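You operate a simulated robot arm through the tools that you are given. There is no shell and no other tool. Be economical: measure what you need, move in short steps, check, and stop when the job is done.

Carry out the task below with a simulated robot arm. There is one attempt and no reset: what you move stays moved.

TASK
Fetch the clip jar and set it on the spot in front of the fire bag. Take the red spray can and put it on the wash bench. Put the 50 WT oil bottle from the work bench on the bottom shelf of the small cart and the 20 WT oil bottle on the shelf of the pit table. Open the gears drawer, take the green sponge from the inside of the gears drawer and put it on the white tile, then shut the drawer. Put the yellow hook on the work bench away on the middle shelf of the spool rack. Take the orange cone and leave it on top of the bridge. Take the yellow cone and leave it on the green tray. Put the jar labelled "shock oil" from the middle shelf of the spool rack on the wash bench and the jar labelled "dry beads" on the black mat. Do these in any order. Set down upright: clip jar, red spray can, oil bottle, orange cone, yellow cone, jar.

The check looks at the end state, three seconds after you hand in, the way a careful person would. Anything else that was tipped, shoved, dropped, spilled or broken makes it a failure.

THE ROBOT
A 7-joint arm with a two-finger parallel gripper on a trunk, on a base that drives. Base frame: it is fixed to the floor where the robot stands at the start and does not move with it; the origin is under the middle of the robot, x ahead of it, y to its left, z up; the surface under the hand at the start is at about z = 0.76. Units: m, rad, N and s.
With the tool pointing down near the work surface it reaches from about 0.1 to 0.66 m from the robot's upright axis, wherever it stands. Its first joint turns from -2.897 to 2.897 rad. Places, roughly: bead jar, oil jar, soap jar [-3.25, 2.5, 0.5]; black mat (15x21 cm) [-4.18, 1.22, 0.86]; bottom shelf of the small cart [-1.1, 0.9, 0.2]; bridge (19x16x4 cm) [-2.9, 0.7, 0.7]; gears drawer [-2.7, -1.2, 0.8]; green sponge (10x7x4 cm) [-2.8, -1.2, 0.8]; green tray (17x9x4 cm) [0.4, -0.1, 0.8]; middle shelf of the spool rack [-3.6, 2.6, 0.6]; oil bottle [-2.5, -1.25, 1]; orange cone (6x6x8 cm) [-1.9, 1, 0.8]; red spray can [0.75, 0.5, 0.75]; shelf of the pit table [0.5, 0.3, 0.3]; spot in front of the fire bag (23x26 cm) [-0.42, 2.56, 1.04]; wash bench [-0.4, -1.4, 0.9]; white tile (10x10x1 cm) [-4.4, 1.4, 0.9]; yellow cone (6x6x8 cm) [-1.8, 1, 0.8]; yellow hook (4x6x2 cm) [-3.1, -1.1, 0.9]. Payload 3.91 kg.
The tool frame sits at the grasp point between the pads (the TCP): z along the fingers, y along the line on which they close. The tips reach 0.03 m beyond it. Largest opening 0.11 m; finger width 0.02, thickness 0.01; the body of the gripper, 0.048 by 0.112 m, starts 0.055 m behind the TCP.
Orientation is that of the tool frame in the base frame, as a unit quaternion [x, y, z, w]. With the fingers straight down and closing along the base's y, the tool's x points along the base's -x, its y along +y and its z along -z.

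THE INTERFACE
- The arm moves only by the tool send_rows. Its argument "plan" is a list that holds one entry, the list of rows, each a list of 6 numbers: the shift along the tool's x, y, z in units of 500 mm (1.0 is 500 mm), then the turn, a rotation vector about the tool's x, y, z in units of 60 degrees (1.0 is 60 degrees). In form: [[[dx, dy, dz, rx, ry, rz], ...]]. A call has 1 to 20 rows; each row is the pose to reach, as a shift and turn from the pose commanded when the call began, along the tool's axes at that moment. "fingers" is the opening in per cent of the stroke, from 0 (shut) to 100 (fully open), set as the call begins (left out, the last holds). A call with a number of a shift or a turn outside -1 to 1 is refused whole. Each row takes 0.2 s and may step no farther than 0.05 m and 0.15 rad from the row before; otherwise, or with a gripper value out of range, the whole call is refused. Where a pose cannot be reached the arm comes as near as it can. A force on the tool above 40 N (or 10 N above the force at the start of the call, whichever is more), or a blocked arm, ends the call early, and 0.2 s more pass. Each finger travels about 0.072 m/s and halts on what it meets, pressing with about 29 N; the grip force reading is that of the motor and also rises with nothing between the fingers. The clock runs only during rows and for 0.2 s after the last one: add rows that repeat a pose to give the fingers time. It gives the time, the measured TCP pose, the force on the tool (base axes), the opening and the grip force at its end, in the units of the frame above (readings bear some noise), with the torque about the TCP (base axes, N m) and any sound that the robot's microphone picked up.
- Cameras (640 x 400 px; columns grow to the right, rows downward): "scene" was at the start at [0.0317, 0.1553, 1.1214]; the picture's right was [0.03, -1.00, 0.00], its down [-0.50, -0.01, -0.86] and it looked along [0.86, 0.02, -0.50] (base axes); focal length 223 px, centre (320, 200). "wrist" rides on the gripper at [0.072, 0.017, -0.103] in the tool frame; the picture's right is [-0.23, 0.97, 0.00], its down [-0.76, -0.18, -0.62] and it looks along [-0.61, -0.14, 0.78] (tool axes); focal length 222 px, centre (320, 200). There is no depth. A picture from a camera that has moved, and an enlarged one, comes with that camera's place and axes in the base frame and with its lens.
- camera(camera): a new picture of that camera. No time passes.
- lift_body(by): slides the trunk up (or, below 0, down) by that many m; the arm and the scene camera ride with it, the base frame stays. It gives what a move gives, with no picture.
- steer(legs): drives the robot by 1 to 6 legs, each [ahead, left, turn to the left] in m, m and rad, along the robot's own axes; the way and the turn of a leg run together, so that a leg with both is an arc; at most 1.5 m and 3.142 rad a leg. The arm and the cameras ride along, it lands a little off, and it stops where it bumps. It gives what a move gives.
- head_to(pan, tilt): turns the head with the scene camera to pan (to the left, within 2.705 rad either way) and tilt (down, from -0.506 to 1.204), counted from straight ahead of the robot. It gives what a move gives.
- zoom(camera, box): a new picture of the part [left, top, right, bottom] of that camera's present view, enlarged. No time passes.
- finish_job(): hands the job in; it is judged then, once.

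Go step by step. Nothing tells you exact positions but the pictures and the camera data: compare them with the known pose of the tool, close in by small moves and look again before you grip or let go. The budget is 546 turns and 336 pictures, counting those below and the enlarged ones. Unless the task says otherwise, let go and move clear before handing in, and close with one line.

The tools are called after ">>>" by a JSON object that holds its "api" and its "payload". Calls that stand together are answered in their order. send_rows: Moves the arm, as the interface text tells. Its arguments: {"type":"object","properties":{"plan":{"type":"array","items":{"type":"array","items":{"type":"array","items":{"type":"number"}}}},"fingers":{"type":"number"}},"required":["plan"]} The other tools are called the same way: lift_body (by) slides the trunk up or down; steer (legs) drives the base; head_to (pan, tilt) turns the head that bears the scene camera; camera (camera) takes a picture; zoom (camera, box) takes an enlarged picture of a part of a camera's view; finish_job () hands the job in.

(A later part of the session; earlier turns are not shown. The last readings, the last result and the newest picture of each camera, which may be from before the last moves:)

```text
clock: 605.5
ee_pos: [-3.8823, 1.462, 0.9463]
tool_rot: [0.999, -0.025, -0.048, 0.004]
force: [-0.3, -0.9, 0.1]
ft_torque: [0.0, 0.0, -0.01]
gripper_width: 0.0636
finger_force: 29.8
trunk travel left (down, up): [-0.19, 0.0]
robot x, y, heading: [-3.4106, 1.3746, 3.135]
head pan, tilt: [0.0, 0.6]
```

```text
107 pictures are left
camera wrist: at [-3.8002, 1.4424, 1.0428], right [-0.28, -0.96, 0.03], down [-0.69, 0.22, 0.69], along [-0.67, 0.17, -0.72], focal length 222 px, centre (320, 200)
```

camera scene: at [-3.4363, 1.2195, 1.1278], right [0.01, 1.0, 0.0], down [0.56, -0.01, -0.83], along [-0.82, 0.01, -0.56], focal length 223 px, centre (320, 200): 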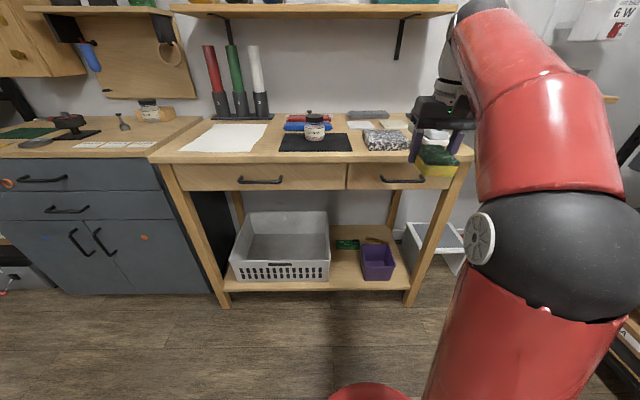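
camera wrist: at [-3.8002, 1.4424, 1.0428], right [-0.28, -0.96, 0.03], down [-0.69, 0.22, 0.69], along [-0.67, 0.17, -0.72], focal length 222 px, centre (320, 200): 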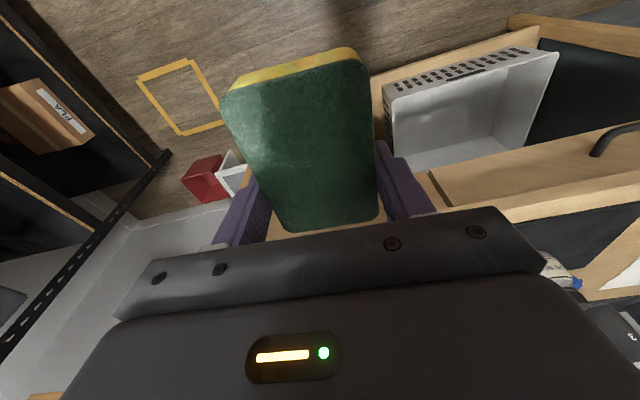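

>>> {"api": "zoom", "payload": {"camera": "scene", "box": [270, 90, 430, 190]}}

```text
4.00 times, centred on (350, 140) of scene
camera zoom: at [-3.4363, 1.2195, 1.1278], right [0.01, 1.0, 0.0], down [0.56, -0.01, -0.83], along [-0.82, 0.01, -0.56], focal length 894 px, centre (200, 440)
```

zoom: 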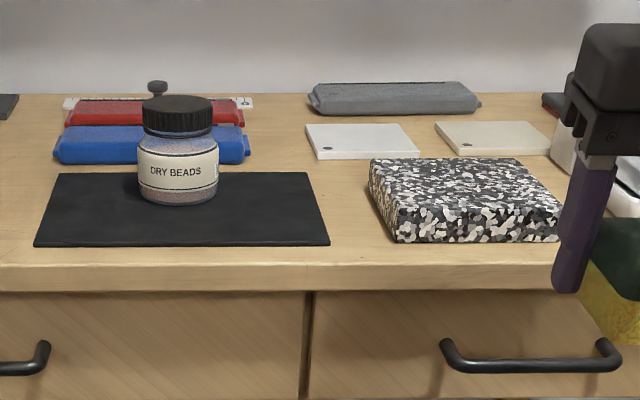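

White tile center ≈ (-4.345, 1.395), z ≈ 0.873. I align and move in.

>>> {"api": "steer", "payload": {"legs": [[0, 0.067, 0.006], [0.28, 0, 0]]}}

>>> {"api": "send_rows", "payload": {"plan": [[[-0.08, 0, 0, 0, 0, 0], [-0.16, 0, 0, 0, 0, 0], [-0.24, 0, 0, 0, 0, 0], [-0.32, 0, 0.02, 0, 0, 0]]]}}

>>> {"api": "camera", "payload": {"camera": "wrist"}}

>>> {"api": "zoom", "payload": {"camera": "scene", "box": [300, 80, 480, 200]}}

```text
clock: 608.1
ee_pos: [-4.1594, 1.3941, 0.9475]
tool_rot: [0.999, -0.024, -0.048, 0.004]
force: [-0.2, 1.1, -0.5]
ft_torque: [-0.02, -0.02, 0.0]
gripper_width: 0.0635
finger_force: 29.6
trunk travel left (down, up): [-0.19, 0.0]
robot x, y, heading: [-3.684, 1.3085, 3.139]
head pan, tilt: [0.0, 0.6]
```

```text
clock: 609.1
ee_pos: [-4.2383, 1.3997, 0.9541]
tool_rot: [0.999, -0.025, -0.049, 0.004]
force: [-0.4, 0.7, 0.4]
ft_torque: [0.01, 0.01, 0.0]
gripper_width: 0.0634
finger_force: 29.3
out of reach, approached as far as the arm can: row 3, 4
trunk travel left (down, up): [-0.19, 0.0]
robot x, y, heading: [-3.6824, 1.3083, 3.132]
head pan, tilt: [0.0, 0.6]
```

```text
105 pictures are left
camera wrist: at [-4.1559, 1.379, 1.051], right [-0.27, -0.96, 0.03], down [-0.69, 0.22, 0.69], along [-0.67, 0.17, -0.72], focal length 222 px, centre (320, 200)
```

wrist: 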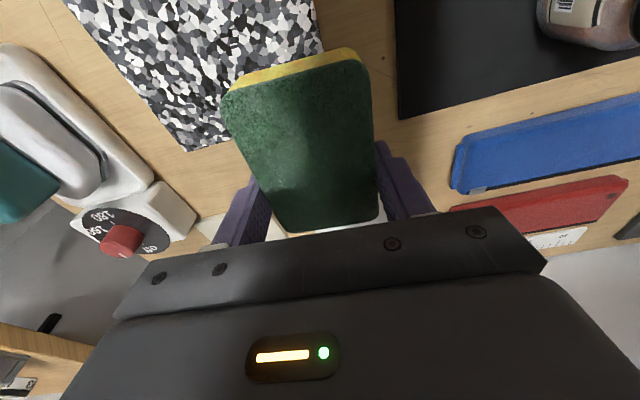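

```text
3.33 times, centred on (390, 140) of scene
camera zoom: at [-3.712, 1.1535, 1.1278], right [0.01, 1.0, 0.0], down [0.57, 0.0, -0.82], along [-0.82, 0.01, -0.57], focal length 744 px, centre (87, 400)
```

zoom: 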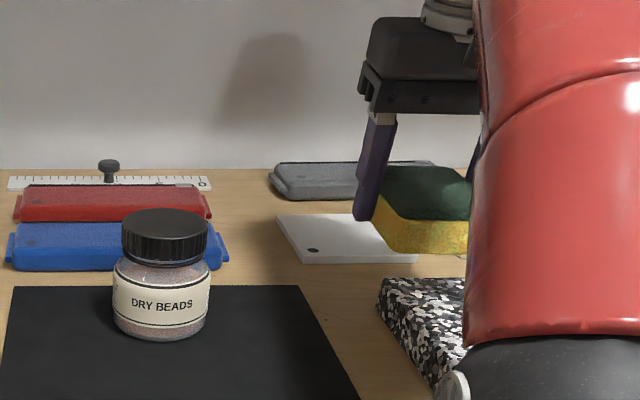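

>>> {"api": "steer", "payload": {"legs": [[0.09, 0, 0]]}}

>>> {"api": "send_rows", "payload": {"plan": [[[-0.02, 0.022, 0.03, 0, 0, 0], [-0.042, 0.022, 0.052, 0, 0, 0], [-0.042, 0.022, 0.052, 0, 0, 0]]]}}

>>> {"api": "camera", "payload": {"camera": "wrist"}}

>>> {"api": "zoom", "payload": {"camera": "scene", "box": [320, 80, 500, 200]}}

```text
clock: 610.2
ee_pos: [-4.3285, 1.4006, 0.9549]
tool_rot: [0.999, -0.024, -0.049, 0.004]
force: [0.8, -0.2, -0.3]
ft_torque: [-0.02, -0.02, 0.03]
gripper_width: 0.0634
finger_force: 28.7
trunk travel left (down, up): [-0.19, 0.0]
robot x, y, heading: [-3.7747, 1.3074, 3.135]
head pan, tilt: [0.0, 0.6]
```

```text
clock: 611.0
ee_pos: [-4.3531, 1.3898, 0.9317]
tool_rot: [0.999, -0.024, -0.049, 0.005]
force: [0.0, 0.0, 0.8]
ft_torque: [-0.05, -0.01, -0.01]
gripper_width: 0.064
finger_force: 29.2
trunk travel left (down, up): [-0.19, 0.0]
robot x, y, heading: [-3.7774, 1.309, 3.132]
head pan, tilt: [0.0, 0.6]
```

```text
103 pictures are left
camera wrist: at [-4.2705, 1.37, 1.0271], right [-0.27, -0.96, 0.03], down [-0.69, 0.22, 0.69], along [-0.67, 0.17, -0.72], focal length 222 px, centre (320, 200)
```

wrist: 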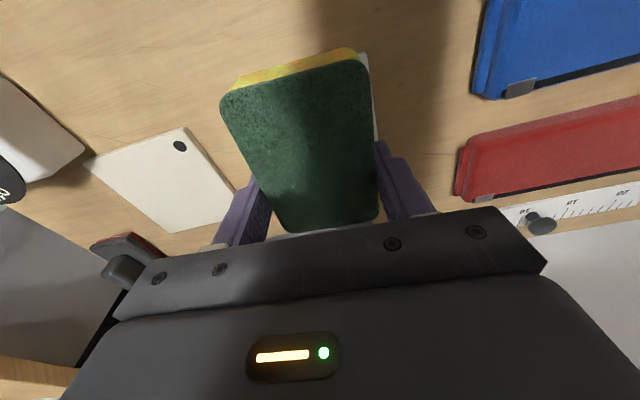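

```text
3.33 times, centred on (410, 140) of scene
camera zoom: at [-3.8022, 1.1542, 1.1278], right [0.01, 1.0, 0.0], down [0.57, 0.0, -0.82], along [-0.82, 0.01, -0.57], focal length 744 px, centre (20, 400)
```

zoom: 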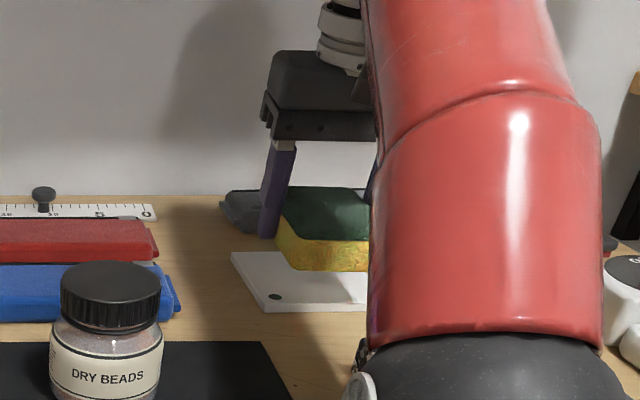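

>>> {"api": "send_rows", "payload": {"plan": [[[-0.017, -0.011, 0.01, 0, 0, 0], [-0.018, -0.011, 0.03, 0, 0, 0], [-0.018, -0.011, 0.04, 0, 0, 0], [-0.018, -0.011, 0.046, 0, 0, 0], [-0.018, -0.011, 0.052, 0, 0, 0], [-0.018, -0.011, 0.058, 0, 0, 0]]]}}

>>> {"api": "zoom", "payload": {"camera": "scene", "box": [320, 80, 500, 200]}}

>>> {"api": "camera", "payload": {"camera": "wrist"}}

```text
clock: 612.4
ee_pos: [-4.3641, 1.3958, 0.9027]
tool_rot: [0.998, -0.024, -0.049, 0.005]
force: [-0.1, 0.2, -0.1]
ft_torque: [0.0, -0.01, 0.03]
gripper_width: 0.0633
finger_force: 29.2
trunk travel left (down, up): [-0.19, 0.0]
robot x, y, heading: [-3.7719, 1.3066, 3.135]
head pan, tilt: [0.0, 0.6]
```

```text
3.33 times, centred on (410, 140) of scene
camera zoom: at [-3.8022, 1.1542, 1.1278], right [0.01, 1.0, 0.0], down [0.57, 0.0, -0.82], along [-0.82, 0.01, -0.57], focal length 744 px, centre (20, 400)
```

zoom: 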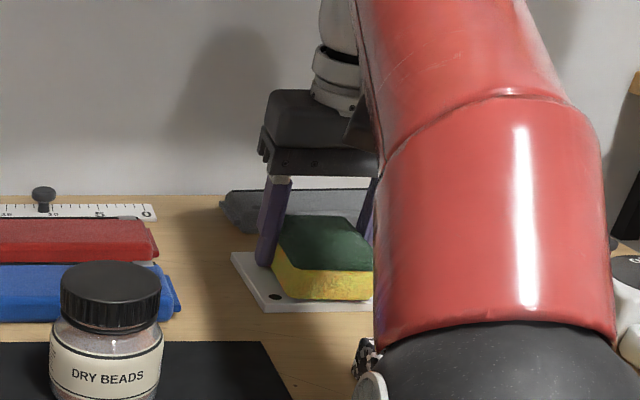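

```text
100 pictures are left
camera wrist: at [-4.2814, 1.376, 0.9993], right [-0.27, -0.96, 0.03], down [-0.69, 0.22, 0.69], along [-0.67, 0.17, -0.72], focal length 222 px, centre (320, 200)
```

wrist: 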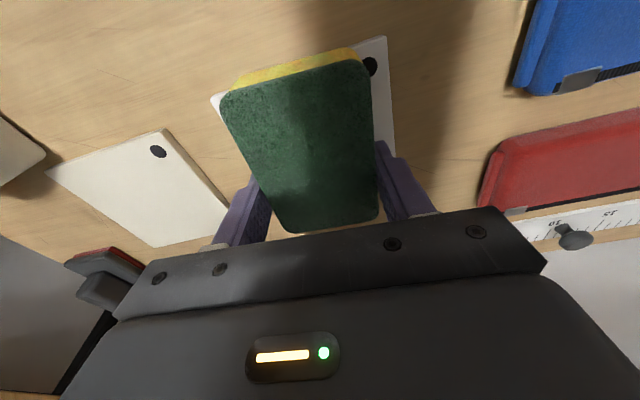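

Well centered. Continue lowering to contact.

>>> {"api": "send_rows", "payload": {"plan": [[[-0.006, 0, 0.006, 0, 0, 0], [-0.006, 0, 0.012, 0, 0, 0], [-0.007, 0, 0.018, 0, 0, 0], [-0.007, 0, 0.024, 0, 0, 0]]]}}

>>> {"api": "zoom", "payload": {"camera": "scene", "box": [360, 110, 460, 190]}}

```text
clock: 613.3
ee_pos: [-4.3673, 1.3954, 0.8997]
tool_rot: [0.998, -0.024, -0.057, 0.002]
force: [0.2, -1.5, 15.5]
ft_torque: [0.19, -0.54, -0.02]
gripper_width: 0.0634
finger_force: 29.8
trunk travel left (down, up): [-0.19, 0.0]
robot x, y, heading: [-3.7713, 1.3094, 3.129]
head pan, tilt: [0.0, 0.6]
stopped in row 4: the force on the tool passed its limit at 44 N (the readings are from after the stop); the commanded pose is now the measured one
```

```text
5.00 times, centred on (410, 150) of scene
camera zoom: at [-3.8015, 1.154, 1.1277], right [0.01, 1.0, 0.0], down [0.56, 0.0, -0.83], along [-0.83, 0.01, -0.56], focal length 1117 px, centre (-130, 450)
```

zoom: 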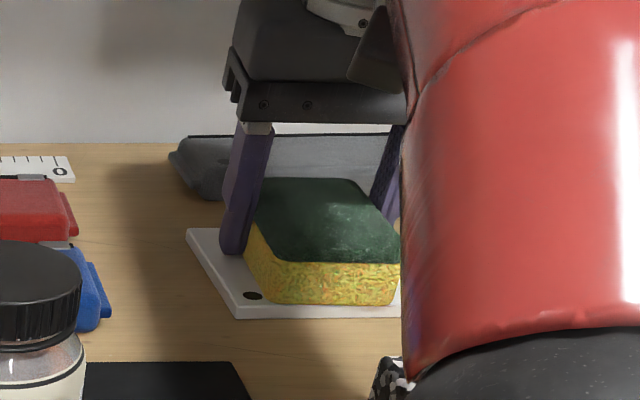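

Sponge is on the tile. Release and rise.

>>> {"api": "send_rows", "payload": {"plan": [[[0, 0, -0.003, 0, 0, 0], [0, 0, -0.003, 0, 0, 0], [0, 0, -0.003, 0, 0, 0], [0, 0, -0.04, 0, 0, 0], [0.02, 0, -0.1, 0, 0, 0], [0.1, 0, -0.12, 0, 0, 0], [0.18, 0, -0.12, 0, 0, 0]]], "fingers": 80}}

>>> {"api": "zoom", "payload": {"camera": "scene", "box": [340, 90, 480, 190]}}

>>> {"api": "camera", "payload": {"camera": "wrist"}}

```text
clock: 614.9
ee_pos: [-4.275, 1.3901, 0.9479]
tool_rot: [0.998, -0.025, -0.054, 0.004]
force: [-0.6, 0.7, 0.7]
ft_torque: [-0.02, -0.05, -0.01]
gripper_width: 0.0879
finger_force: 0.1
out of reach, approached as far as the arm can: row 5
trunk travel left (down, up): [-0.19, 0.0]
robot x, y, heading: [-3.769, 1.3104, 3.137]
head pan, tilt: [0.0, 0.6]
```

```text
4.00 times, centred on (410, 140) of scene
camera zoom: at [-3.8028, 1.1543, 1.1278], right [0.01, 1.0, 0.0], down [0.57, 0.0, -0.82], along [-0.82, 0.01, -0.57], focal length 894 px, centre (-40, 440)
```

zoom: 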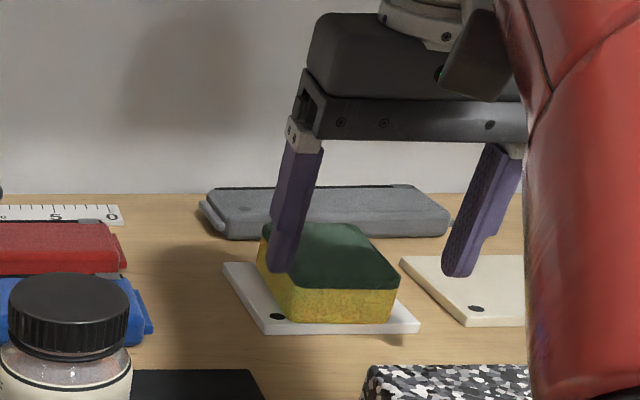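

```text
97 pictures are left
camera wrist: at [-4.1911, 1.37, 1.0424], right [-0.27, -0.96, 0.03], down [-0.68, 0.22, 0.7], along [-0.68, 0.17, -0.71], focal length 222 px, centre (320, 200)
```

wrist: 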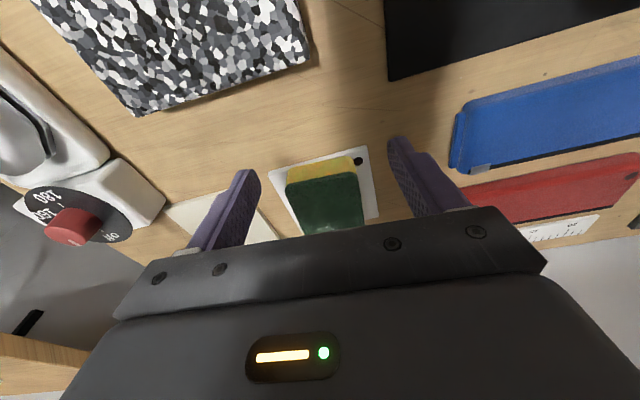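

Sponge done. Drive back to the drawer, staying clear, with the tool pitched 60° and fingers closed to push it shut.

>>> {"api": "steer", "payload": {"legs": [[-0.35, 0, 0], [0, 0.75, 0], [0, 0.66, 0], [0, 0, 1.571], [0, 0.82, 0]]}}

>>> {"api": "send_rows", "payload": {"plan": [[[0.03, 0, 0, 0, -0.12, 0], [0.06, 0, 0, 0, -0.24, 0], [0.06, 0, 0, 0, -0.36, 0], [0.06, 0, 0, 0, -0.48, 0], [0.06, 0, 0, 0, -0.6, 0], [0.06, 0, 0, 0, -0.72, 0], [0.06, 0, 0, 0, -0.84, 0], [0.06, 0, 0, 0, -0.94, 0]]], "fingers": 0}}

>>> {"api": "camera", "payload": {"camera": "scene"}}

>>> {"api": "camera", "payload": {"camera": "wrist"}}

```text
clock: 631.8
ee_pos: [-2.7143, -0.6167, 0.9474]
tool_rot: [0.732, 0.679, -0.037, 0.041]
force: [0.2, -0.1, 0.0]
ft_torque: [0.02, 0.01, -0.01]
gripper_width: 0.0883
finger_force: 0.1
trunk travel left (down, up): [-0.19, 0.0]
robot x, y, heading: [-2.6206, -0.1191, -1.606]
head pan, tilt: [0.0, 0.6]
```

```text
clock: 633.6
ee_pos: [-2.7142, -0.5879, 0.9456]
tool_rot: [0.627, 0.58, -0.379, 0.357]
force: [0.0, 0.7, -0.3]
ft_torque: [0.0, 0.02, -0.02]
gripper_width: 0.0001
finger_force: 29.2
trunk travel left (down, up): [-0.19, 0.0]
robot x, y, heading: [-2.6197, -0.1163, -1.605]
head pan, tilt: [0.0, 0.6]
```

```text
96 pictures are left
camera scene: at [-2.4673, -0.1535, 1.1278], right [-1.0, 0.03, 0.0], down [0.02, 0.56, -0.83], along [-0.03, -0.82, -0.56], focal length 223 px, centre (320, 200)
```

scene: 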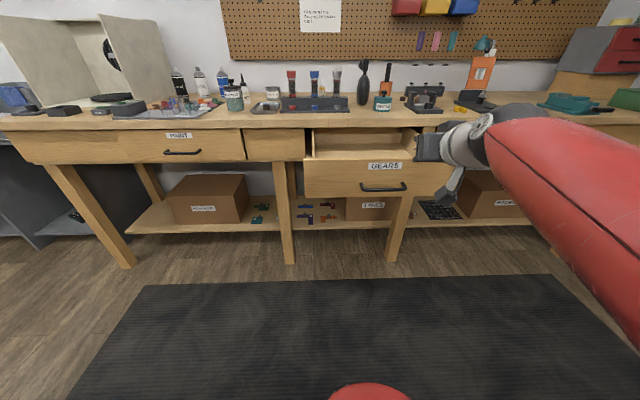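

```text
95 pictures are left
camera wrist: at [-2.6865, -0.4638, 0.9275], right [0.96, -0.18, 0.21], down [-0.17, 0.22, 0.96], along [-0.21, -0.96, 0.18], focal length 222 px, centre (320, 200)
```

wrist: 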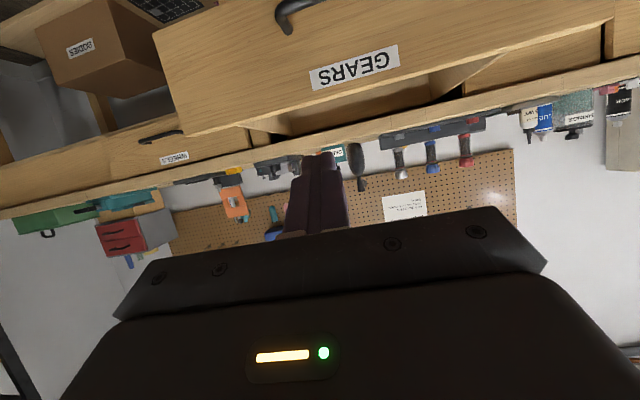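

>>> {"api": "steer", "payload": {"legs": [[0, 0.025, 0.035]]}}

>>> {"api": "send_rows", "payload": {"plan": [[[0.07, 0, 0.036, 0, 0, 0], [0.14, 0, 0.072, 0, 0, 0], [0.208, 0, 0.107, 0, 0, 0], [0.208, 0, 0.107, 0, 0, 0]]]}}

>>> {"api": "camera", "payload": {"camera": "wrist"}}

>>> {"api": "zoom", "payload": {"camera": "scene", "box": [280, 100, 480, 220]}}

```text
clock: 634.5
ee_pos: [-2.6719, -0.5899, 0.9441]
tool_rot: [0.617, 0.591, -0.372, 0.363]
force: [0.0, 0.6, -0.9]
ft_torque: [0.01, 0.0, -0.02]
gripper_width: 0.0
finger_force: 29.1
trunk travel left (down, up): [-0.19, 0.0]
robot x, y, heading: [-2.5957, -0.1173, -1.561]
head pan, tilt: [0.0, 0.6]
```

```text
clock: 635.5
ee_pos: [-2.6688, -0.5916, 0.8267]
tool_rot: [0.617, 0.591, -0.373, 0.363]
force: [-0.6, 0.3, 0.4]
ft_torque: [-0.05, -0.02, -0.02]
gripper_width: 0.0
finger_force: 28.8
trunk travel left (down, up): [-0.19, 0.0]
robot x, y, heading: [-2.5952, -0.1214, -1.568]
head pan, tilt: [0.0, 0.6]
```

```text
94 pictures are left
camera wrist: at [-2.6459, -0.4675, 0.8103], right [0.97, -0.14, 0.21], down [-0.18, 0.21, 0.96], along [-0.18, -0.97, 0.18], focal length 222 px, centre (320, 200)
```

wrist: 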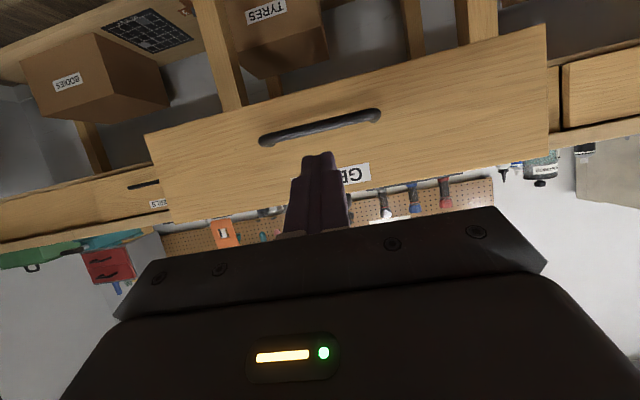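

```text
3.20 times, centred on (380, 160) of scene
camera zoom: at [-2.4409, -0.1484, 1.1278], right [-1.0, 0.0, 0.0], down [0.0, 0.56, -0.83], along [0.0, -0.83, -0.56], focal length 715 px, centre (128, 328)
```

zoom: 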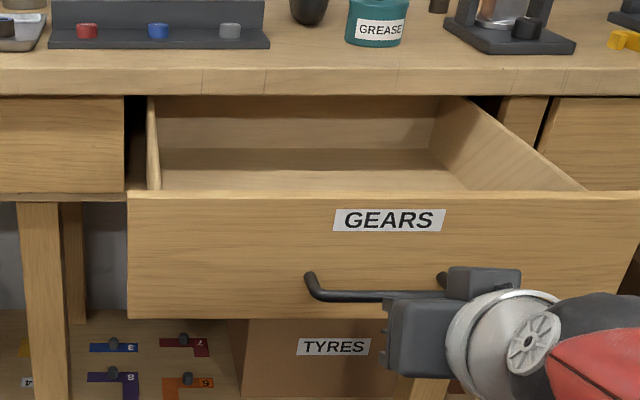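

Fingertips aim at the face above the handle. Drive forward to push it shut.

>>> {"api": "steer", "payload": {"legs": [[0.2, 0, 0]]}}

>>> {"api": "camera", "payload": {"camera": "scene"}}

```text
clock: 637.0
ee_pos: [-2.6675, -0.7917, 0.8271]
tool_rot: [0.617, 0.591, -0.372, 0.363]
force: [0.2, 0.7, 0.0]
ft_torque: [-0.01, -0.01, -0.01]
gripper_width: 0.0
finger_force: 28.9
trunk travel left (down, up): [-0.19, 0.0]
robot x, y, heading: [-2.594, -0.3179, -1.568]
head pan, tilt: [0.0, 0.6]
```

```text
92 pictures are left
camera scene: at [-2.4404, -0.3466, 1.1278], right [-1.0, 0.0, 0.0], down [0.0, 0.56, -0.83], along [0.0, -0.83, -0.56], focal length 223 px, centre (320, 200)
```

scene: 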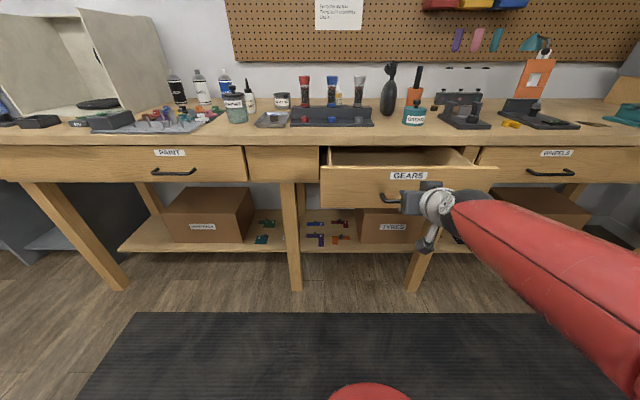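

>>> {"api": "steer", "payload": {"legs": [[0.17, 0, 0]]}}

>>> {"api": "camera", "payload": {"camera": "scene"}}

```text
clock: 638.5
ee_pos: [-2.6646, -0.9622, 0.828]
tool_rot: [0.615, 0.592, -0.371, 0.364]
force: [-1.1, 0.2, -0.4]
ft_torque: [0.0, 0.01, 0.0]
gripper_width: 0.0001
finger_force: 28.9
trunk travel left (down, up): [-0.19, 0.0]
robot x, y, heading: [-2.5959, -0.488, -1.568]
head pan, tilt: [0.0, 0.6]
```

```text
91 pictures are left
camera scene: at [-2.4395, -0.5176, 1.1278], right [-1.0, -0.01, 0.0], down [0.0, 0.56, -0.83], along [0.0, -0.83, -0.56], focal length 223 px, centre (320, 200)
```

scene: 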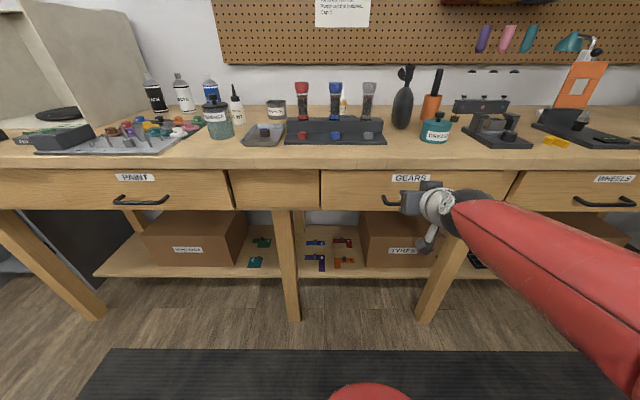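

>>> {"api": "send_rows", "payload": {"plan": [[[-0.012, 0, 0.023, 0, 0, 0], [-0.024, 0, 0.046, 0, 0, 0], [-0.034, 0, 0.066, 0, 0, 0], [-0.044, 0, 0.086, 0, 0, 0], [-0.052, 0, 0.1, 0, 0, 0], [-0.058, 0, 0.112, 0, 0, 0]]]}}

>>> {"api": "zoom", "payload": {"camera": "scene", "box": [220, 130, 540, 290]}}

```text
clock: 639.8
ee_pos: [-2.6676, -1.013, 0.8272]
tool_rot: [0.616, 0.593, -0.37, 0.364]
force: [1.7, 25.8, 9.5]
ft_torque: [-0.15, 0.01, 0.1]
gripper_width: 0.0
finger_force: 29.2
trunk travel left (down, up): [-0.19, 0.0]
robot x, y, heading: [-2.5938, -0.4897, -1.563]
head pan, tilt: [0.0, 0.6]
stopped in row 6: the force on the tool passed its limit at 52 N (the readings are from after the stop); the commanded pose is now the measured one
```

```text
2.00 times, centred on (380, 210) of scene
camera zoom: at [-2.4391, -0.5144, 1.128], right [-1.0, -0.01, 0.0], down [0.0, 0.56, -0.83], along [0.0, -0.83, -0.56], focal length 447 px, centre (200, 180)
```

zoom: 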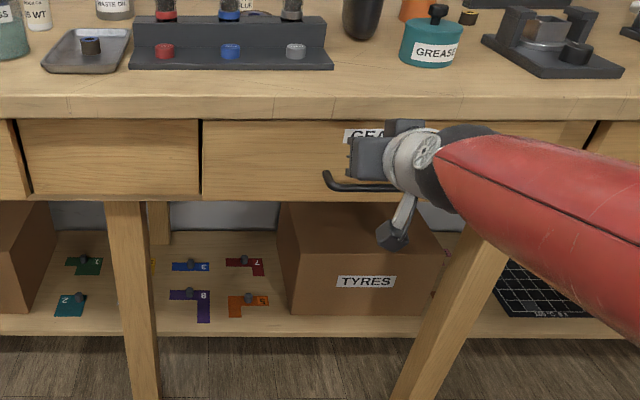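

Drawer is fully shut. Back off, return the tool to pointing down, and move over to the hook at ≈(-3.095, -1.13).

>>> {"api": "steer", "payload": {"legs": [[-0.2, 0, 0]]}}

>>> {"api": "send_rows", "payload": {"plan": [[[-0.06, 0, -0.04, 0, 0.12, 0], [-0.12, 0, -0.08, 0, 0.24, 0], [-0.18, 0, -0.11, 0, 0.36, 0], [-0.22, 0, -0.13, 0, 0.48, 0], [-0.23, 0, -0.14, 0, 0.6, 0], [-0.23, 0, -0.14, 0, 0.72, 0], [-0.23, 0, -0.14, 0, 0.84, 0], [-0.23, 0, -0.14, 0, 0.96, 0], [-0.23, 0, -0.14, 0, 1.0, 0]]], "fingers": 80}}

>>> {"api": "steer", "payload": {"legs": [[0, -0.42, 0], [0.2, 0, 0]]}}

>>> {"api": "camera", "payload": {"camera": "wrist"}}

>>> {"api": "camera", "payload": {"camera": "scene"}}

```text
clock: 641.4
ee_pos: [-2.6694, -0.8134, 0.8254]
tool_rot: [0.617, 0.593, -0.369, 0.362]
force: [0.5, -0.3, 0.0]
ft_torque: [-0.01, 0.04, 0.01]
gripper_width: 0.0
finger_force: 28.7
trunk travel left (down, up): [-0.19, 0.0]
robot x, y, heading: [-2.5939, -0.2907, -1.567]
head pan, tilt: [0.0, 0.6]
```

```text
clock: 643.4
ee_pos: [-2.6703, -0.8047, 0.9593]
tool_rot: [0.719, 0.695, -0.01, 0.016]
force: [-0.2, -1.2, 0.0]
ft_torque: [-0.01, 0.02, 0.0]
gripper_width: 0.088
finger_force: 0.1
trunk travel left (down, up): [-0.19, 0.0]
robot x, y, heading: [-2.5962, -0.2881, -1.566]
head pan, tilt: [0.0, 0.6]
```

```text
clock: 647.1
ee_pos: [-3.0747, -1.0062, 0.9593]
tool_rot: [0.719, 0.695, -0.012, 0.017]
force: [-0.5, 0.1, 0.6]
ft_torque: [-0.01, 0.0, -0.01]
gripper_width: 0.0881
finger_force: 0.0
trunk travel left (down, up): [-0.19, 0.0]
robot x, y, heading: [-3.0, -0.4893, -1.563]
head pan, tilt: [0.0, 0.6]
```

```text
89 pictures are left
camera wrist: at [-3.0565, -0.9306, 1.0601], right [0.97, -0.26, 0.02], down [-0.21, -0.73, 0.65], along [-0.15, -0.63, -0.76], focal length 222 px, centre (320, 200)
```

wrist: 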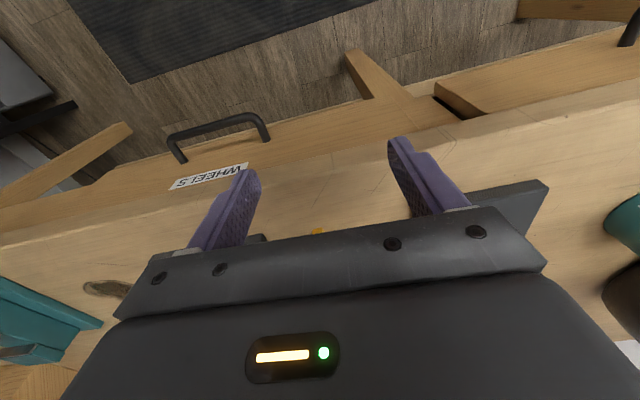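

```text
88 pictures are left
camera scene: at [-2.8478, -0.5165, 1.1278], right [-1.0, -0.01, 0.0], down [0.0, 0.56, -0.83], along [0.01, -0.82, -0.57], focal length 223 px, centre (320, 200)
```

scene: 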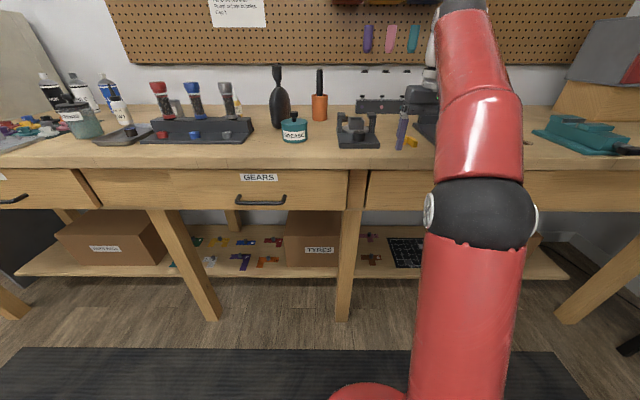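

>>> {"api": "steer", "payload": {"legs": [[0.11, 0.02, 0]]}}

>>> {"api": "camera", "payload": {"camera": "wrist"}}

>>> {"api": "zoom", "payload": {"camera": "scene", "box": [330, 90, 470, 180]}}

```text
clock: 648.3
ee_pos: [-3.0552, -1.1167, 0.9603]
tool_rot: [0.718, 0.696, -0.012, 0.017]
force: [-0.2, 0.8, 0.1]
ft_torque: [-0.01, 0.0, -0.02]
gripper_width: 0.088
finger_force: 0.0
trunk travel left (down, up): [-0.19, 0.0]
robot x, y, heading: [-2.9819, -0.5963, -1.565]
head pan, tilt: [0.0, 0.6]
```

```text
87 pictures are left
camera wrist: at [-3.0356, -1.0412, 1.0601], right [0.97, -0.26, 0.02], down [-0.21, -0.73, 0.65], along [-0.15, -0.63, -0.76], focal length 222 px, centre (320, 200)
```

wrist: 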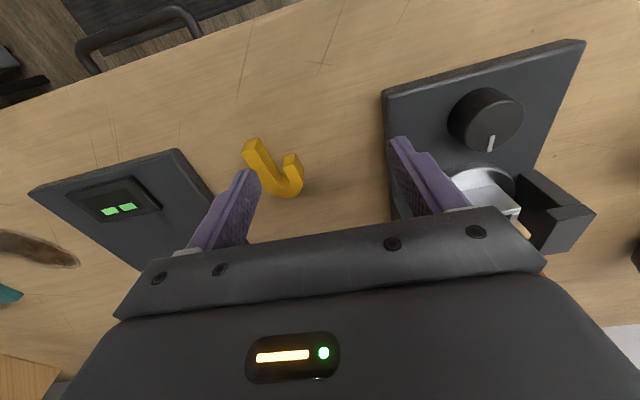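

```text
4.44 times, centred on (400, 135) of scene
camera zoom: at [-2.8268, -0.6271, 1.1278], right [-1.0, -0.01, 0.0], down [0.0, 0.56, -0.83], along [0.01, -0.82, -0.56], focal length 993 px, centre (-36, 489)
```

zoom: 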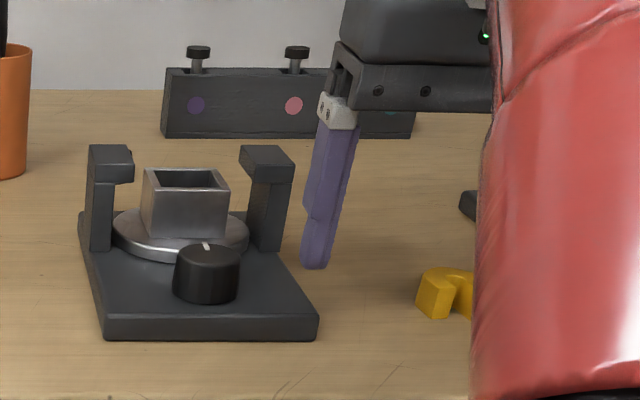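

Hook is J-shaped, ~4 cm wide around (-3.084, -1.12). Center over it, narrow the fingers, and descend.

>>> {"api": "send_rows", "payload": {"plan": [[[0, -0.03, 0, 0, 0, 0], [0, -0.058, 0.01, 0, 0, 0], [0, -0.058, 0.03, 0, 0, 0], [0, -0.058, 0.03, 0, 0, 0]]], "fingers": 60}}

>>> {"api": "camera", "payload": {"camera": "wrist"}}

```text
clock: 649.3
ee_pos: [-3.0837, -1.1181, 0.944]
tool_rot: [0.718, 0.696, -0.012, 0.017]
force: [-0.2, -0.1, -0.5]
ft_torque: [-0.02, 0.04, 0.0]
gripper_width: 0.0661
finger_force: 0.1
trunk travel left (down, up): [-0.19, 0.0]
robot x, y, heading: [-2.9832, -0.5992, -1.565]
head pan, tilt: [0.0, 0.6]
```

```text
85 pictures are left
camera wrist: at [-3.0644, -1.0417, 1.0443], right [0.97, -0.26, 0.02], down [-0.21, -0.73, 0.65], along [-0.15, -0.63, -0.76], focal length 222 px, centre (320, 200)
```

wrist: 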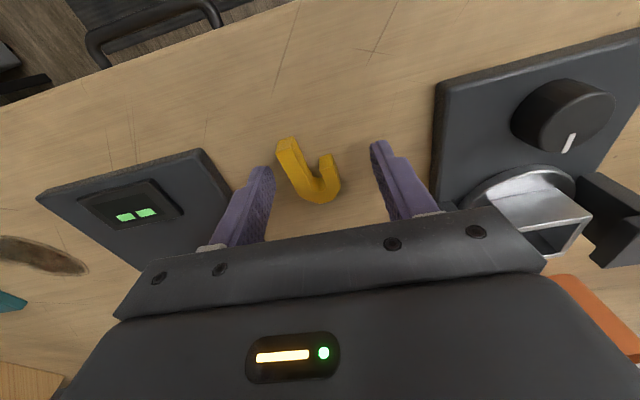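

>>> {"api": "send_rows", "payload": {"plan": [[[0, -0.01, 0.01, 0, 0, 0], [0, -0.01, 0.016, 0, 0, 0], [0, -0.01, 0.022, 0, 0, 0], [0, -0.01, 0.028, 0, 0, 0], [0, -0.01, 0.034, 0, 0, 0], [0, -0.01, 0.04, 0, 0, 0]]]}}

>>> {"api": "camera", "payload": {"camera": "wrist"}}

```text
clock: 650.7
ee_pos: [-3.0889, -1.116, 0.9313]
tool_rot: [0.718, 0.695, -0.02, 0.021]
force: [1.1, 0.0, 12.0]
ft_torque: [0.11, 0.39, 0.02]
gripper_width: 0.0657
finger_force: 0.0
trunk travel left (down, up): [-0.19, 0.0]
robot x, y, heading: [-2.9865, -0.599, -1.562]
head pan, tilt: [0.0, 0.6]
stopped in row 6: the force on the tool passed its limit at 46 N (the readings are from after the stop); the commanded pose is now the measured one
```

```text
84 pictures are left
camera wrist: at [-3.0685, -1.0387, 1.0297], right [0.97, -0.26, 0.02], down [-0.2, -0.72, 0.67], along [-0.16, -0.65, -0.75], focal length 222 px, centre (320, 200)
```

wrist: 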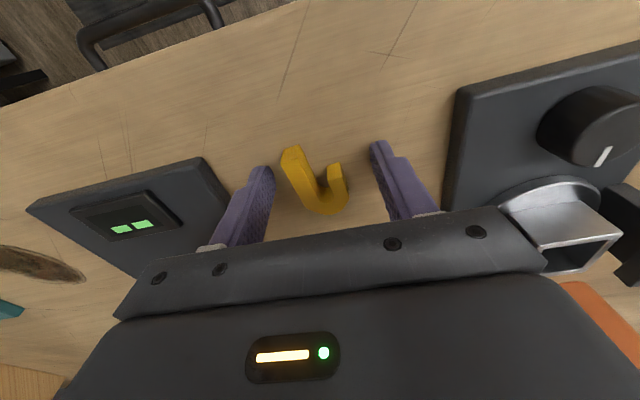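

>>> {"api": "send_rows", "payload": {"plan": [[[0, 0, -0.01, 0, 0, 0], [-0.024, 0, -0.01, 0, 0, 0], [-0.024, 0, -0.004, 0, 0, 0], [-0.024, 0, -0.004, 0, 0, 0]]]}}

>>> {"api": "camera", "payload": {"camera": "wrist"}}

```text
clock: 651.7
ee_pos: [-3.0883, -1.1299, 0.9317]
tool_rot: [0.717, 0.696, -0.018, 0.02]
force: [1.0, 0.1, -0.7]
ft_torque: [0.02, 0.05, 0.0]
gripper_width: 0.0664
finger_force: 0.1
trunk travel left (down, up): [-0.19, 0.0]
robot x, y, heading: [-2.9811, -0.6019, -1.564]
head pan, tilt: [0.0, 0.6]
```

```text
83 pictures are left
camera wrist: at [-3.0688, -1.052, 1.0316], right [0.97, -0.26, 0.02], down [-0.2, -0.72, 0.66], along [-0.16, -0.64, -0.75], focal length 222 px, centre (320, 200)
```

wrist: 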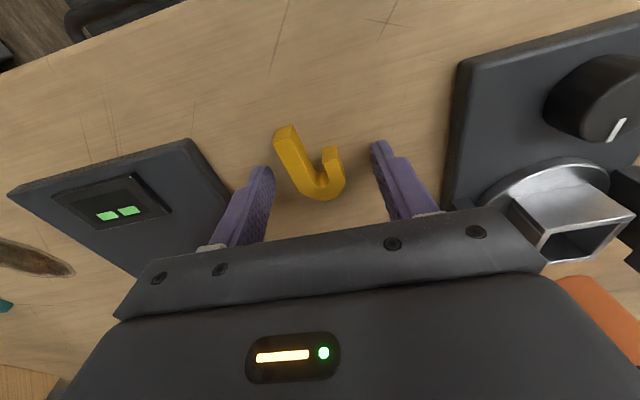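

>>> {"api": "send_rows", "payload": {"plan": [[[0, 0, 0, 0, 0, 0], [0, 0, 0, 0, 0, 0], [0, 0, 0, 0, 0, 0], [0, 0, 0, 0, 0, 0]]], "fingers": 0}}

>>> {"api": "camera", "payload": {"camera": "wrist"}}

```text
clock: 652.7
ee_pos: [-3.0878, -1.1293, 0.9325]
tool_rot: [0.717, 0.696, -0.017, 0.02]
force: [0.2, -0.2, -0.6]
ft_torque: [0.02, -0.01, 0.02]
gripper_width: 0.0304
finger_force: 28.9
trunk travel left (down, up): [-0.19, 0.0]
robot x, y, heading: [-2.9814, -0.5965, -1.56]
head pan, tilt: [0.0, 0.6]
```

```text
82 pictures are left
camera wrist: at [-3.0688, -1.0519, 1.0317], right [0.97, -0.26, 0.02], down [-0.2, -0.72, 0.66], along [-0.16, -0.64, -0.75], focal length 222 px, centre (320, 200)
```

wrist: 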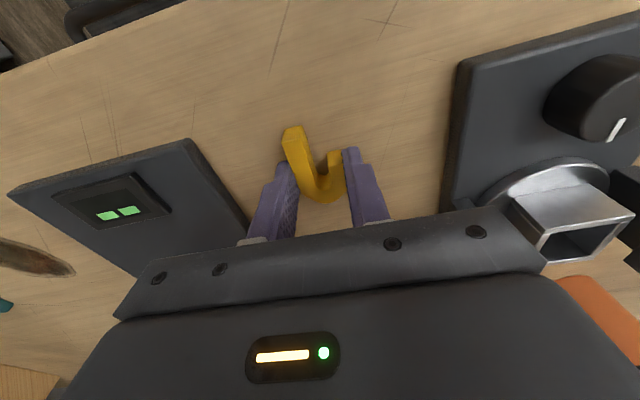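

Gripped. Lift slightly and back the robot off.

>>> {"api": "send_rows", "payload": {"plan": [[[0, 0, -0.04, 0, 0, 0], [0, 0, -0.07, 0, 0, 0], [0.04, 0, -0.08, 0, 0, 0]]]}}

>>> {"api": "steer", "payload": {"legs": [[-0.25, 0, 0]]}}

>>> {"api": "camera", "payload": {"camera": "wrist"}}

>>> {"api": "camera", "payload": {"camera": "scene"}}

```text
clock: 653.5
ee_pos: [-3.089, -1.1068, 0.9665]
tool_rot: [0.717, 0.697, -0.018, 0.021]
force: [-0.5, -0.9, -0.9]
ft_torque: [0.02, -0.05, 0.0]
gripper_width: 0.0304
finger_force: 29.1
out of reach, approached as far as the arm can: row 2
trunk travel left (down, up): [-0.19, 0.0]
robot x, y, heading: [-2.9807, -0.6017, -1.557]
head pan, tilt: [0.0, 0.6]
```

```text
clock: 655.3
ee_pos: [-3.0897, -0.8529, 0.9669]
tool_rot: [0.718, 0.696, -0.018, 0.021]
force: [0.2, -0.6, -0.3]
ft_torque: [-0.02, 0.01, 0.04]
gripper_width: 0.0306
finger_force: 28.9
trunk travel left (down, up): [-0.19, 0.0]
robot x, y, heading: [-2.9843, -0.3452, -1.559]
head pan, tilt: [0.0, 0.6]
```

```text
81 pictures are left
camera wrist: at [-3.0704, -0.7754, 1.0661], right [0.97, -0.26, 0.02], down [-0.2, -0.72, 0.66], along [-0.16, -0.65, -0.75], focal length 222 px, centre (320, 200)
```

wrist: 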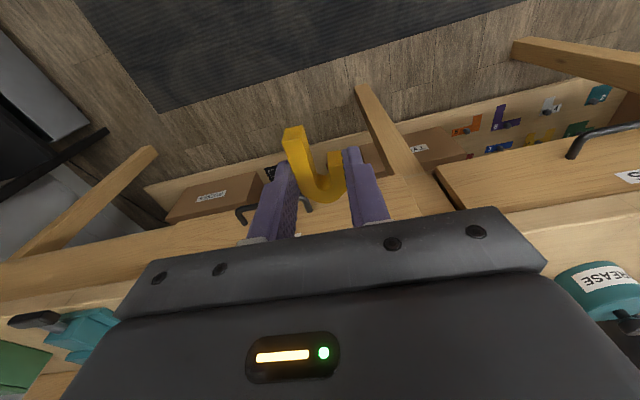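

```text
80 pictures are left
camera scene: at [-2.8287, -0.3741, 1.1278], right [-1.0, -0.01, 0.0], down [0.0, 0.57, -0.82], along [0.01, -0.82, -0.57], focal length 223 px, centre (320, 200)
```

scene: 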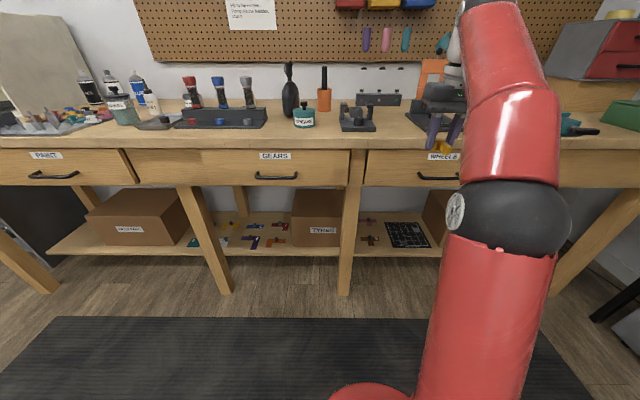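

Hook held. Drive around to the spool rack.

>>> {"api": "steer", "payload": {"legs": [[0, -0.47, 0], [0, 0, 3.13], [1.0, 0, 0], [0.95, 0, 0], [0, -0.1, 0]]}}

>>> {"api": "send_rows", "payload": {"plan": [[[0.05, 0, 0, 0, 0, 0.14], [0.1, 0, 0, 0, 0, 0.28], [0.15, 0, 0, 0, 0, 0.42], [0.2, 0, 0, 0, 0, 0.56], [0.2, 0, 0, 0, 0, 0.7], [0.2, 0, 0, 0, 0, 0.84], [0.2, 0, 0, 0, 0, 0.98]]]}}

>>> {"api": "lift_body", "payload": {"by": -0.19}}

>>> {"api": "send_rows", "payload": {"plan": [[[0, 0, 0, 0, 0, 0.14], [0, 0, 0, 0, 0, 0.28], [0, 0, 0, 0, 0, 0.42], [0, 0, 0, 0, 0, 0.56], [0, 0, 0, 0, 0, 0.7], [0, 0, 0, 0, 0, 0.84], [0, 0, 0, 0, 0, 0.98]]]}}

>>> {"api": "send_rows", "payload": {"plan": [[[0, 0, 0, 0, 0, 0.14], [0, 0, 0, 0, 0, 0.28], [0, 0, 0, 0, 0, 0.42], [0, 0, 0, 0, 0, 0.56], [0, 0, 0, 0, 0, 0.7], [0, 0, 0, 0, 0, 0.84], [0, 0, 0, 0, 0, 0.98]]]}}

```text
clock: 675.5
ee_pos: [-3.3159, 2.1065, 0.9678]
tool_rot: [0.71, -0.704, -0.021, -0.018]
force: [0.0, 0.4, 0.3]
ft_torque: [-0.02, 0.04, -0.03]
gripper_width: 0.0304
finger_force: 28.3
trunk travel left (down, up): [-0.19, 0.0]
robot x, y, heading: [-3.4031, 1.5952, 1.619]
head pan, tilt: [0.0, 0.6]
```

```text
clock: 677.1
ee_pos: [-3.3143, 2.0059, 0.962]
tool_rot: [-0.272, 0.962, 0.028, 0.005]
force: [0.6, -0.2, -0.6]
ft_torque: [0.01, 0.0, 0.02]
gripper_width: 0.0305
finger_force: 28.8
trunk travel left (down, up): [-0.19, 0.0]
robot x, y, heading: [-3.4064, 1.5961, 1.614]
head pan, tilt: [0.0, 0.6]
```

```text
clock: 679.2
ee_pos: [-3.3137, 2.0068, 0.7712]
tool_rot: [-0.273, 0.962, 0.027, 0.005]
force: [-0.5, -0.9, -0.5]
ft_torque: [-0.03, 0.01, 0.01]
gripper_width: 0.0306
finger_force: 29.4
trunk travel left (down, up): [0.0, 0.19]
robot x, y, heading: [-3.4012, 1.5955, 1.618]
head pan, tilt: [0.0, 0.6]
```

```text
clock: 680.8
ee_pos: [-3.3139, 2.0069, 0.7702]
tool_rot: [0.237, 0.971, 0.026, -0.009]
force: [0.2, 0.1, 0.4]
ft_torque: [-0.02, 0.01, -0.01]
gripper_width: 0.0304
finger_force: 28.9
trunk travel left (down, up): [0.0, 0.19]
robot x, y, heading: [-3.4008, 1.5943, 1.618]
head pan, tilt: [0.0, 0.6]
```

```text
clock: 682.4
ee_pos: [-3.3135, 2.0066, 0.7714]
tool_rot: [0.682, 0.731, 0.018, -0.021]
force: [-0.1, -0.4, -0.2]
ft_torque: [-0.01, 0.03, 0.0]
gripper_width: 0.0303
finger_force: 28.9
trunk travel left (down, up): [0.0, 0.19]
robot x, y, heading: [-3.3988, 1.5977, 1.617]
head pan, tilt: [0.0, 0.6]
```

Now pitch forward ~50° and look.

>>> {"api": "send_rows", "payload": {"plan": [[[0, 0, 0, 0, 0.13, 0], [0, 0, 0, 0, 0.26, 0], [0, 0, 0, 0, 0.39, 0], [0, 0, 0, 0, 0.52, 0], [0, 0, 0, 0, 0.65, 0], [0, 0, 0, 0, 0.78, 0], [0, 0, 0, 0, 0.88, 0]]]}}

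>>> {"api": "head_to", "payload": {"pan": 0.0, "tilt": 0.5}}

>>> {"api": "camera", "payload": {"camera": "wrist"}}

>>> {"api": "zoom", "payload": {"camera": "scene", "box": [240, 120, 460, 260]}}

```text
clock: 684.0
ee_pos: [-3.3145, 2.0067, 0.7706]
tool_rot: [0.601, 0.645, 0.321, -0.346]
force: [0.4, -0.4, 0.3]
ft_torque: [0.04, -0.02, 0.04]
gripper_width: 0.0305
finger_force: 28.7
trunk travel left (down, up): [0.0, 0.19]
robot x, y, heading: [-3.4007, 1.5934, 1.616]
head pan, tilt: [0.0, 0.6]
```

```text
clock: 684.7
ee_pos: [-3.3142, 2.0058, 0.7706]
tool_rot: [0.602, 0.646, 0.319, -0.344]
force: [0.1, 0.3, -0.5]
ft_torque: [0.0, 0.02, 0.04]
gripper_width: 0.0303
finger_force: 28.9
trunk travel left (down, up): [0.0, 0.19]
robot x, y, heading: [-3.3998, 1.5954, 1.619]
head pan, tilt: [0.0, 0.499]
```

```text
79 pictures are left
camera wrist: at [-3.293, 1.9624, 0.8889], right [0.98, -0.06, -0.19], down [-0.11, -0.95, -0.28], along [-0.16, 0.3, -0.94], focal length 222 px, centre (320, 200)
```

wrist: 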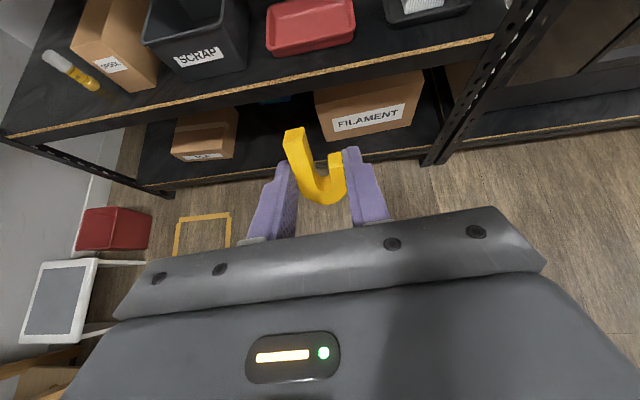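

```text
2.86 times, centred on (350, 190) of scene
camera zoom: at [-3.5556, 1.6183, 0.9469], right [1.0, 0.05, 0.0], down [0.02, -0.48, -0.88], along [-0.04, 0.88, -0.48], focal length 638 px, centre (234, 229)
```

zoom: 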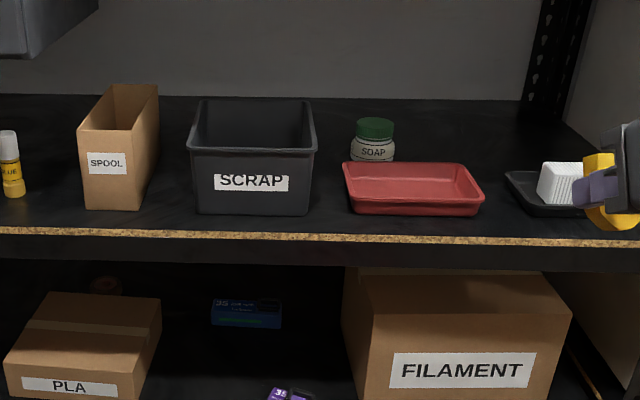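

>>> {"api": "steer", "payload": {"legs": [[0, -0.07, -0.047], [0.22, 0, 0]]}}

>>> {"api": "camera", "payload": {"camera": "wrist"}}

```text
clock: 687.0
ee_pos: [-3.2246, 2.2243, 0.7703]
tool_rot: [0.618, 0.631, 0.328, -0.336]
force: [-0.4, -0.6, -0.7]
ft_torque: [0.01, 0.02, 0.02]
gripper_width: 0.0307
finger_force: 28.7
trunk travel left (down, up): [0.0, 0.19]
robot x, y, heading: [-3.3318, 1.8166, 1.567]
head pan, tilt: [0.0, 0.499]
```

```text
77 pictures are left
camera wrist: at [-3.2051, 2.1783, 0.8889], right [0.98, -0.1, -0.19], down [-0.16, -0.95, -0.28], along [-0.15, 0.31, -0.94], focal length 222 px, centre (320, 200)
```

wrist: 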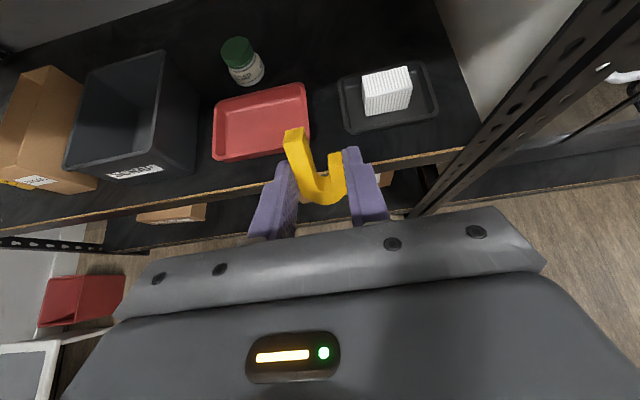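

>>> {"api": "send_rows", "payload": {"plan": [[[0.01, 0, 0.08, 0, 0, 0], [0.02, 0, 0.16, 0, 0, 0], [0.03, 0, 0.24, 0, 0, 0], [0.041, 0, 0.311, 0, 0, 0], [0.058, 0, 0.41, 0, 0, 0], [0.075, 0, 0.505, 0, 0, 0], [0.094, 0, 0.597, 0, 0, 0], [0.112, 0, 0.685, 0, 0, 0], [0.112, 0, 0.685, 0, 0, 0]]]}}

>>> {"api": "camera", "payload": {"camera": "wrist"}}

>>> {"api": "camera", "payload": {"camera": "scene"}}

```text
refused: row 5 steps farther than a row can; nothing moved
```

```text
76 pictures are left
camera wrist: at [-3.2051, 2.1783, 0.8889], right [0.98, -0.1, -0.19], down [-0.16, -0.95, -0.28], along [-0.15, 0.31, -0.94], focal length 222 px, centre (320, 200)
```

wrist: 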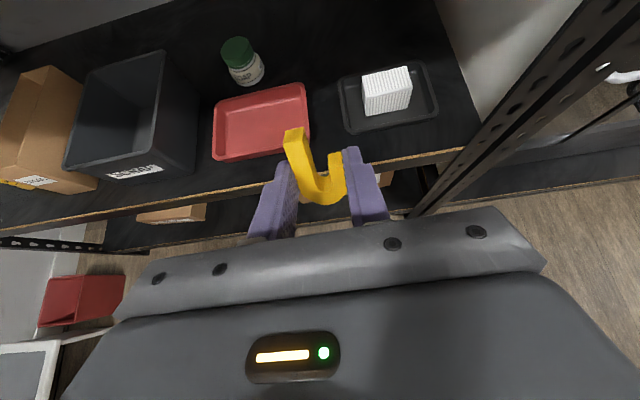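

```text
75 pictures are left
camera scene: at [-3.4837, 1.8471, 0.9469], right [1.0, 0.0, 0.0], down [0.0, -0.48, -0.88], along [0.0, 0.88, -0.48], focal length 223 px, centre (320, 200)
```

scene: 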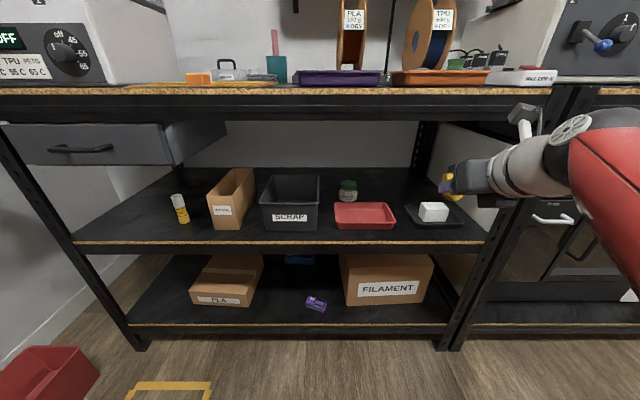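

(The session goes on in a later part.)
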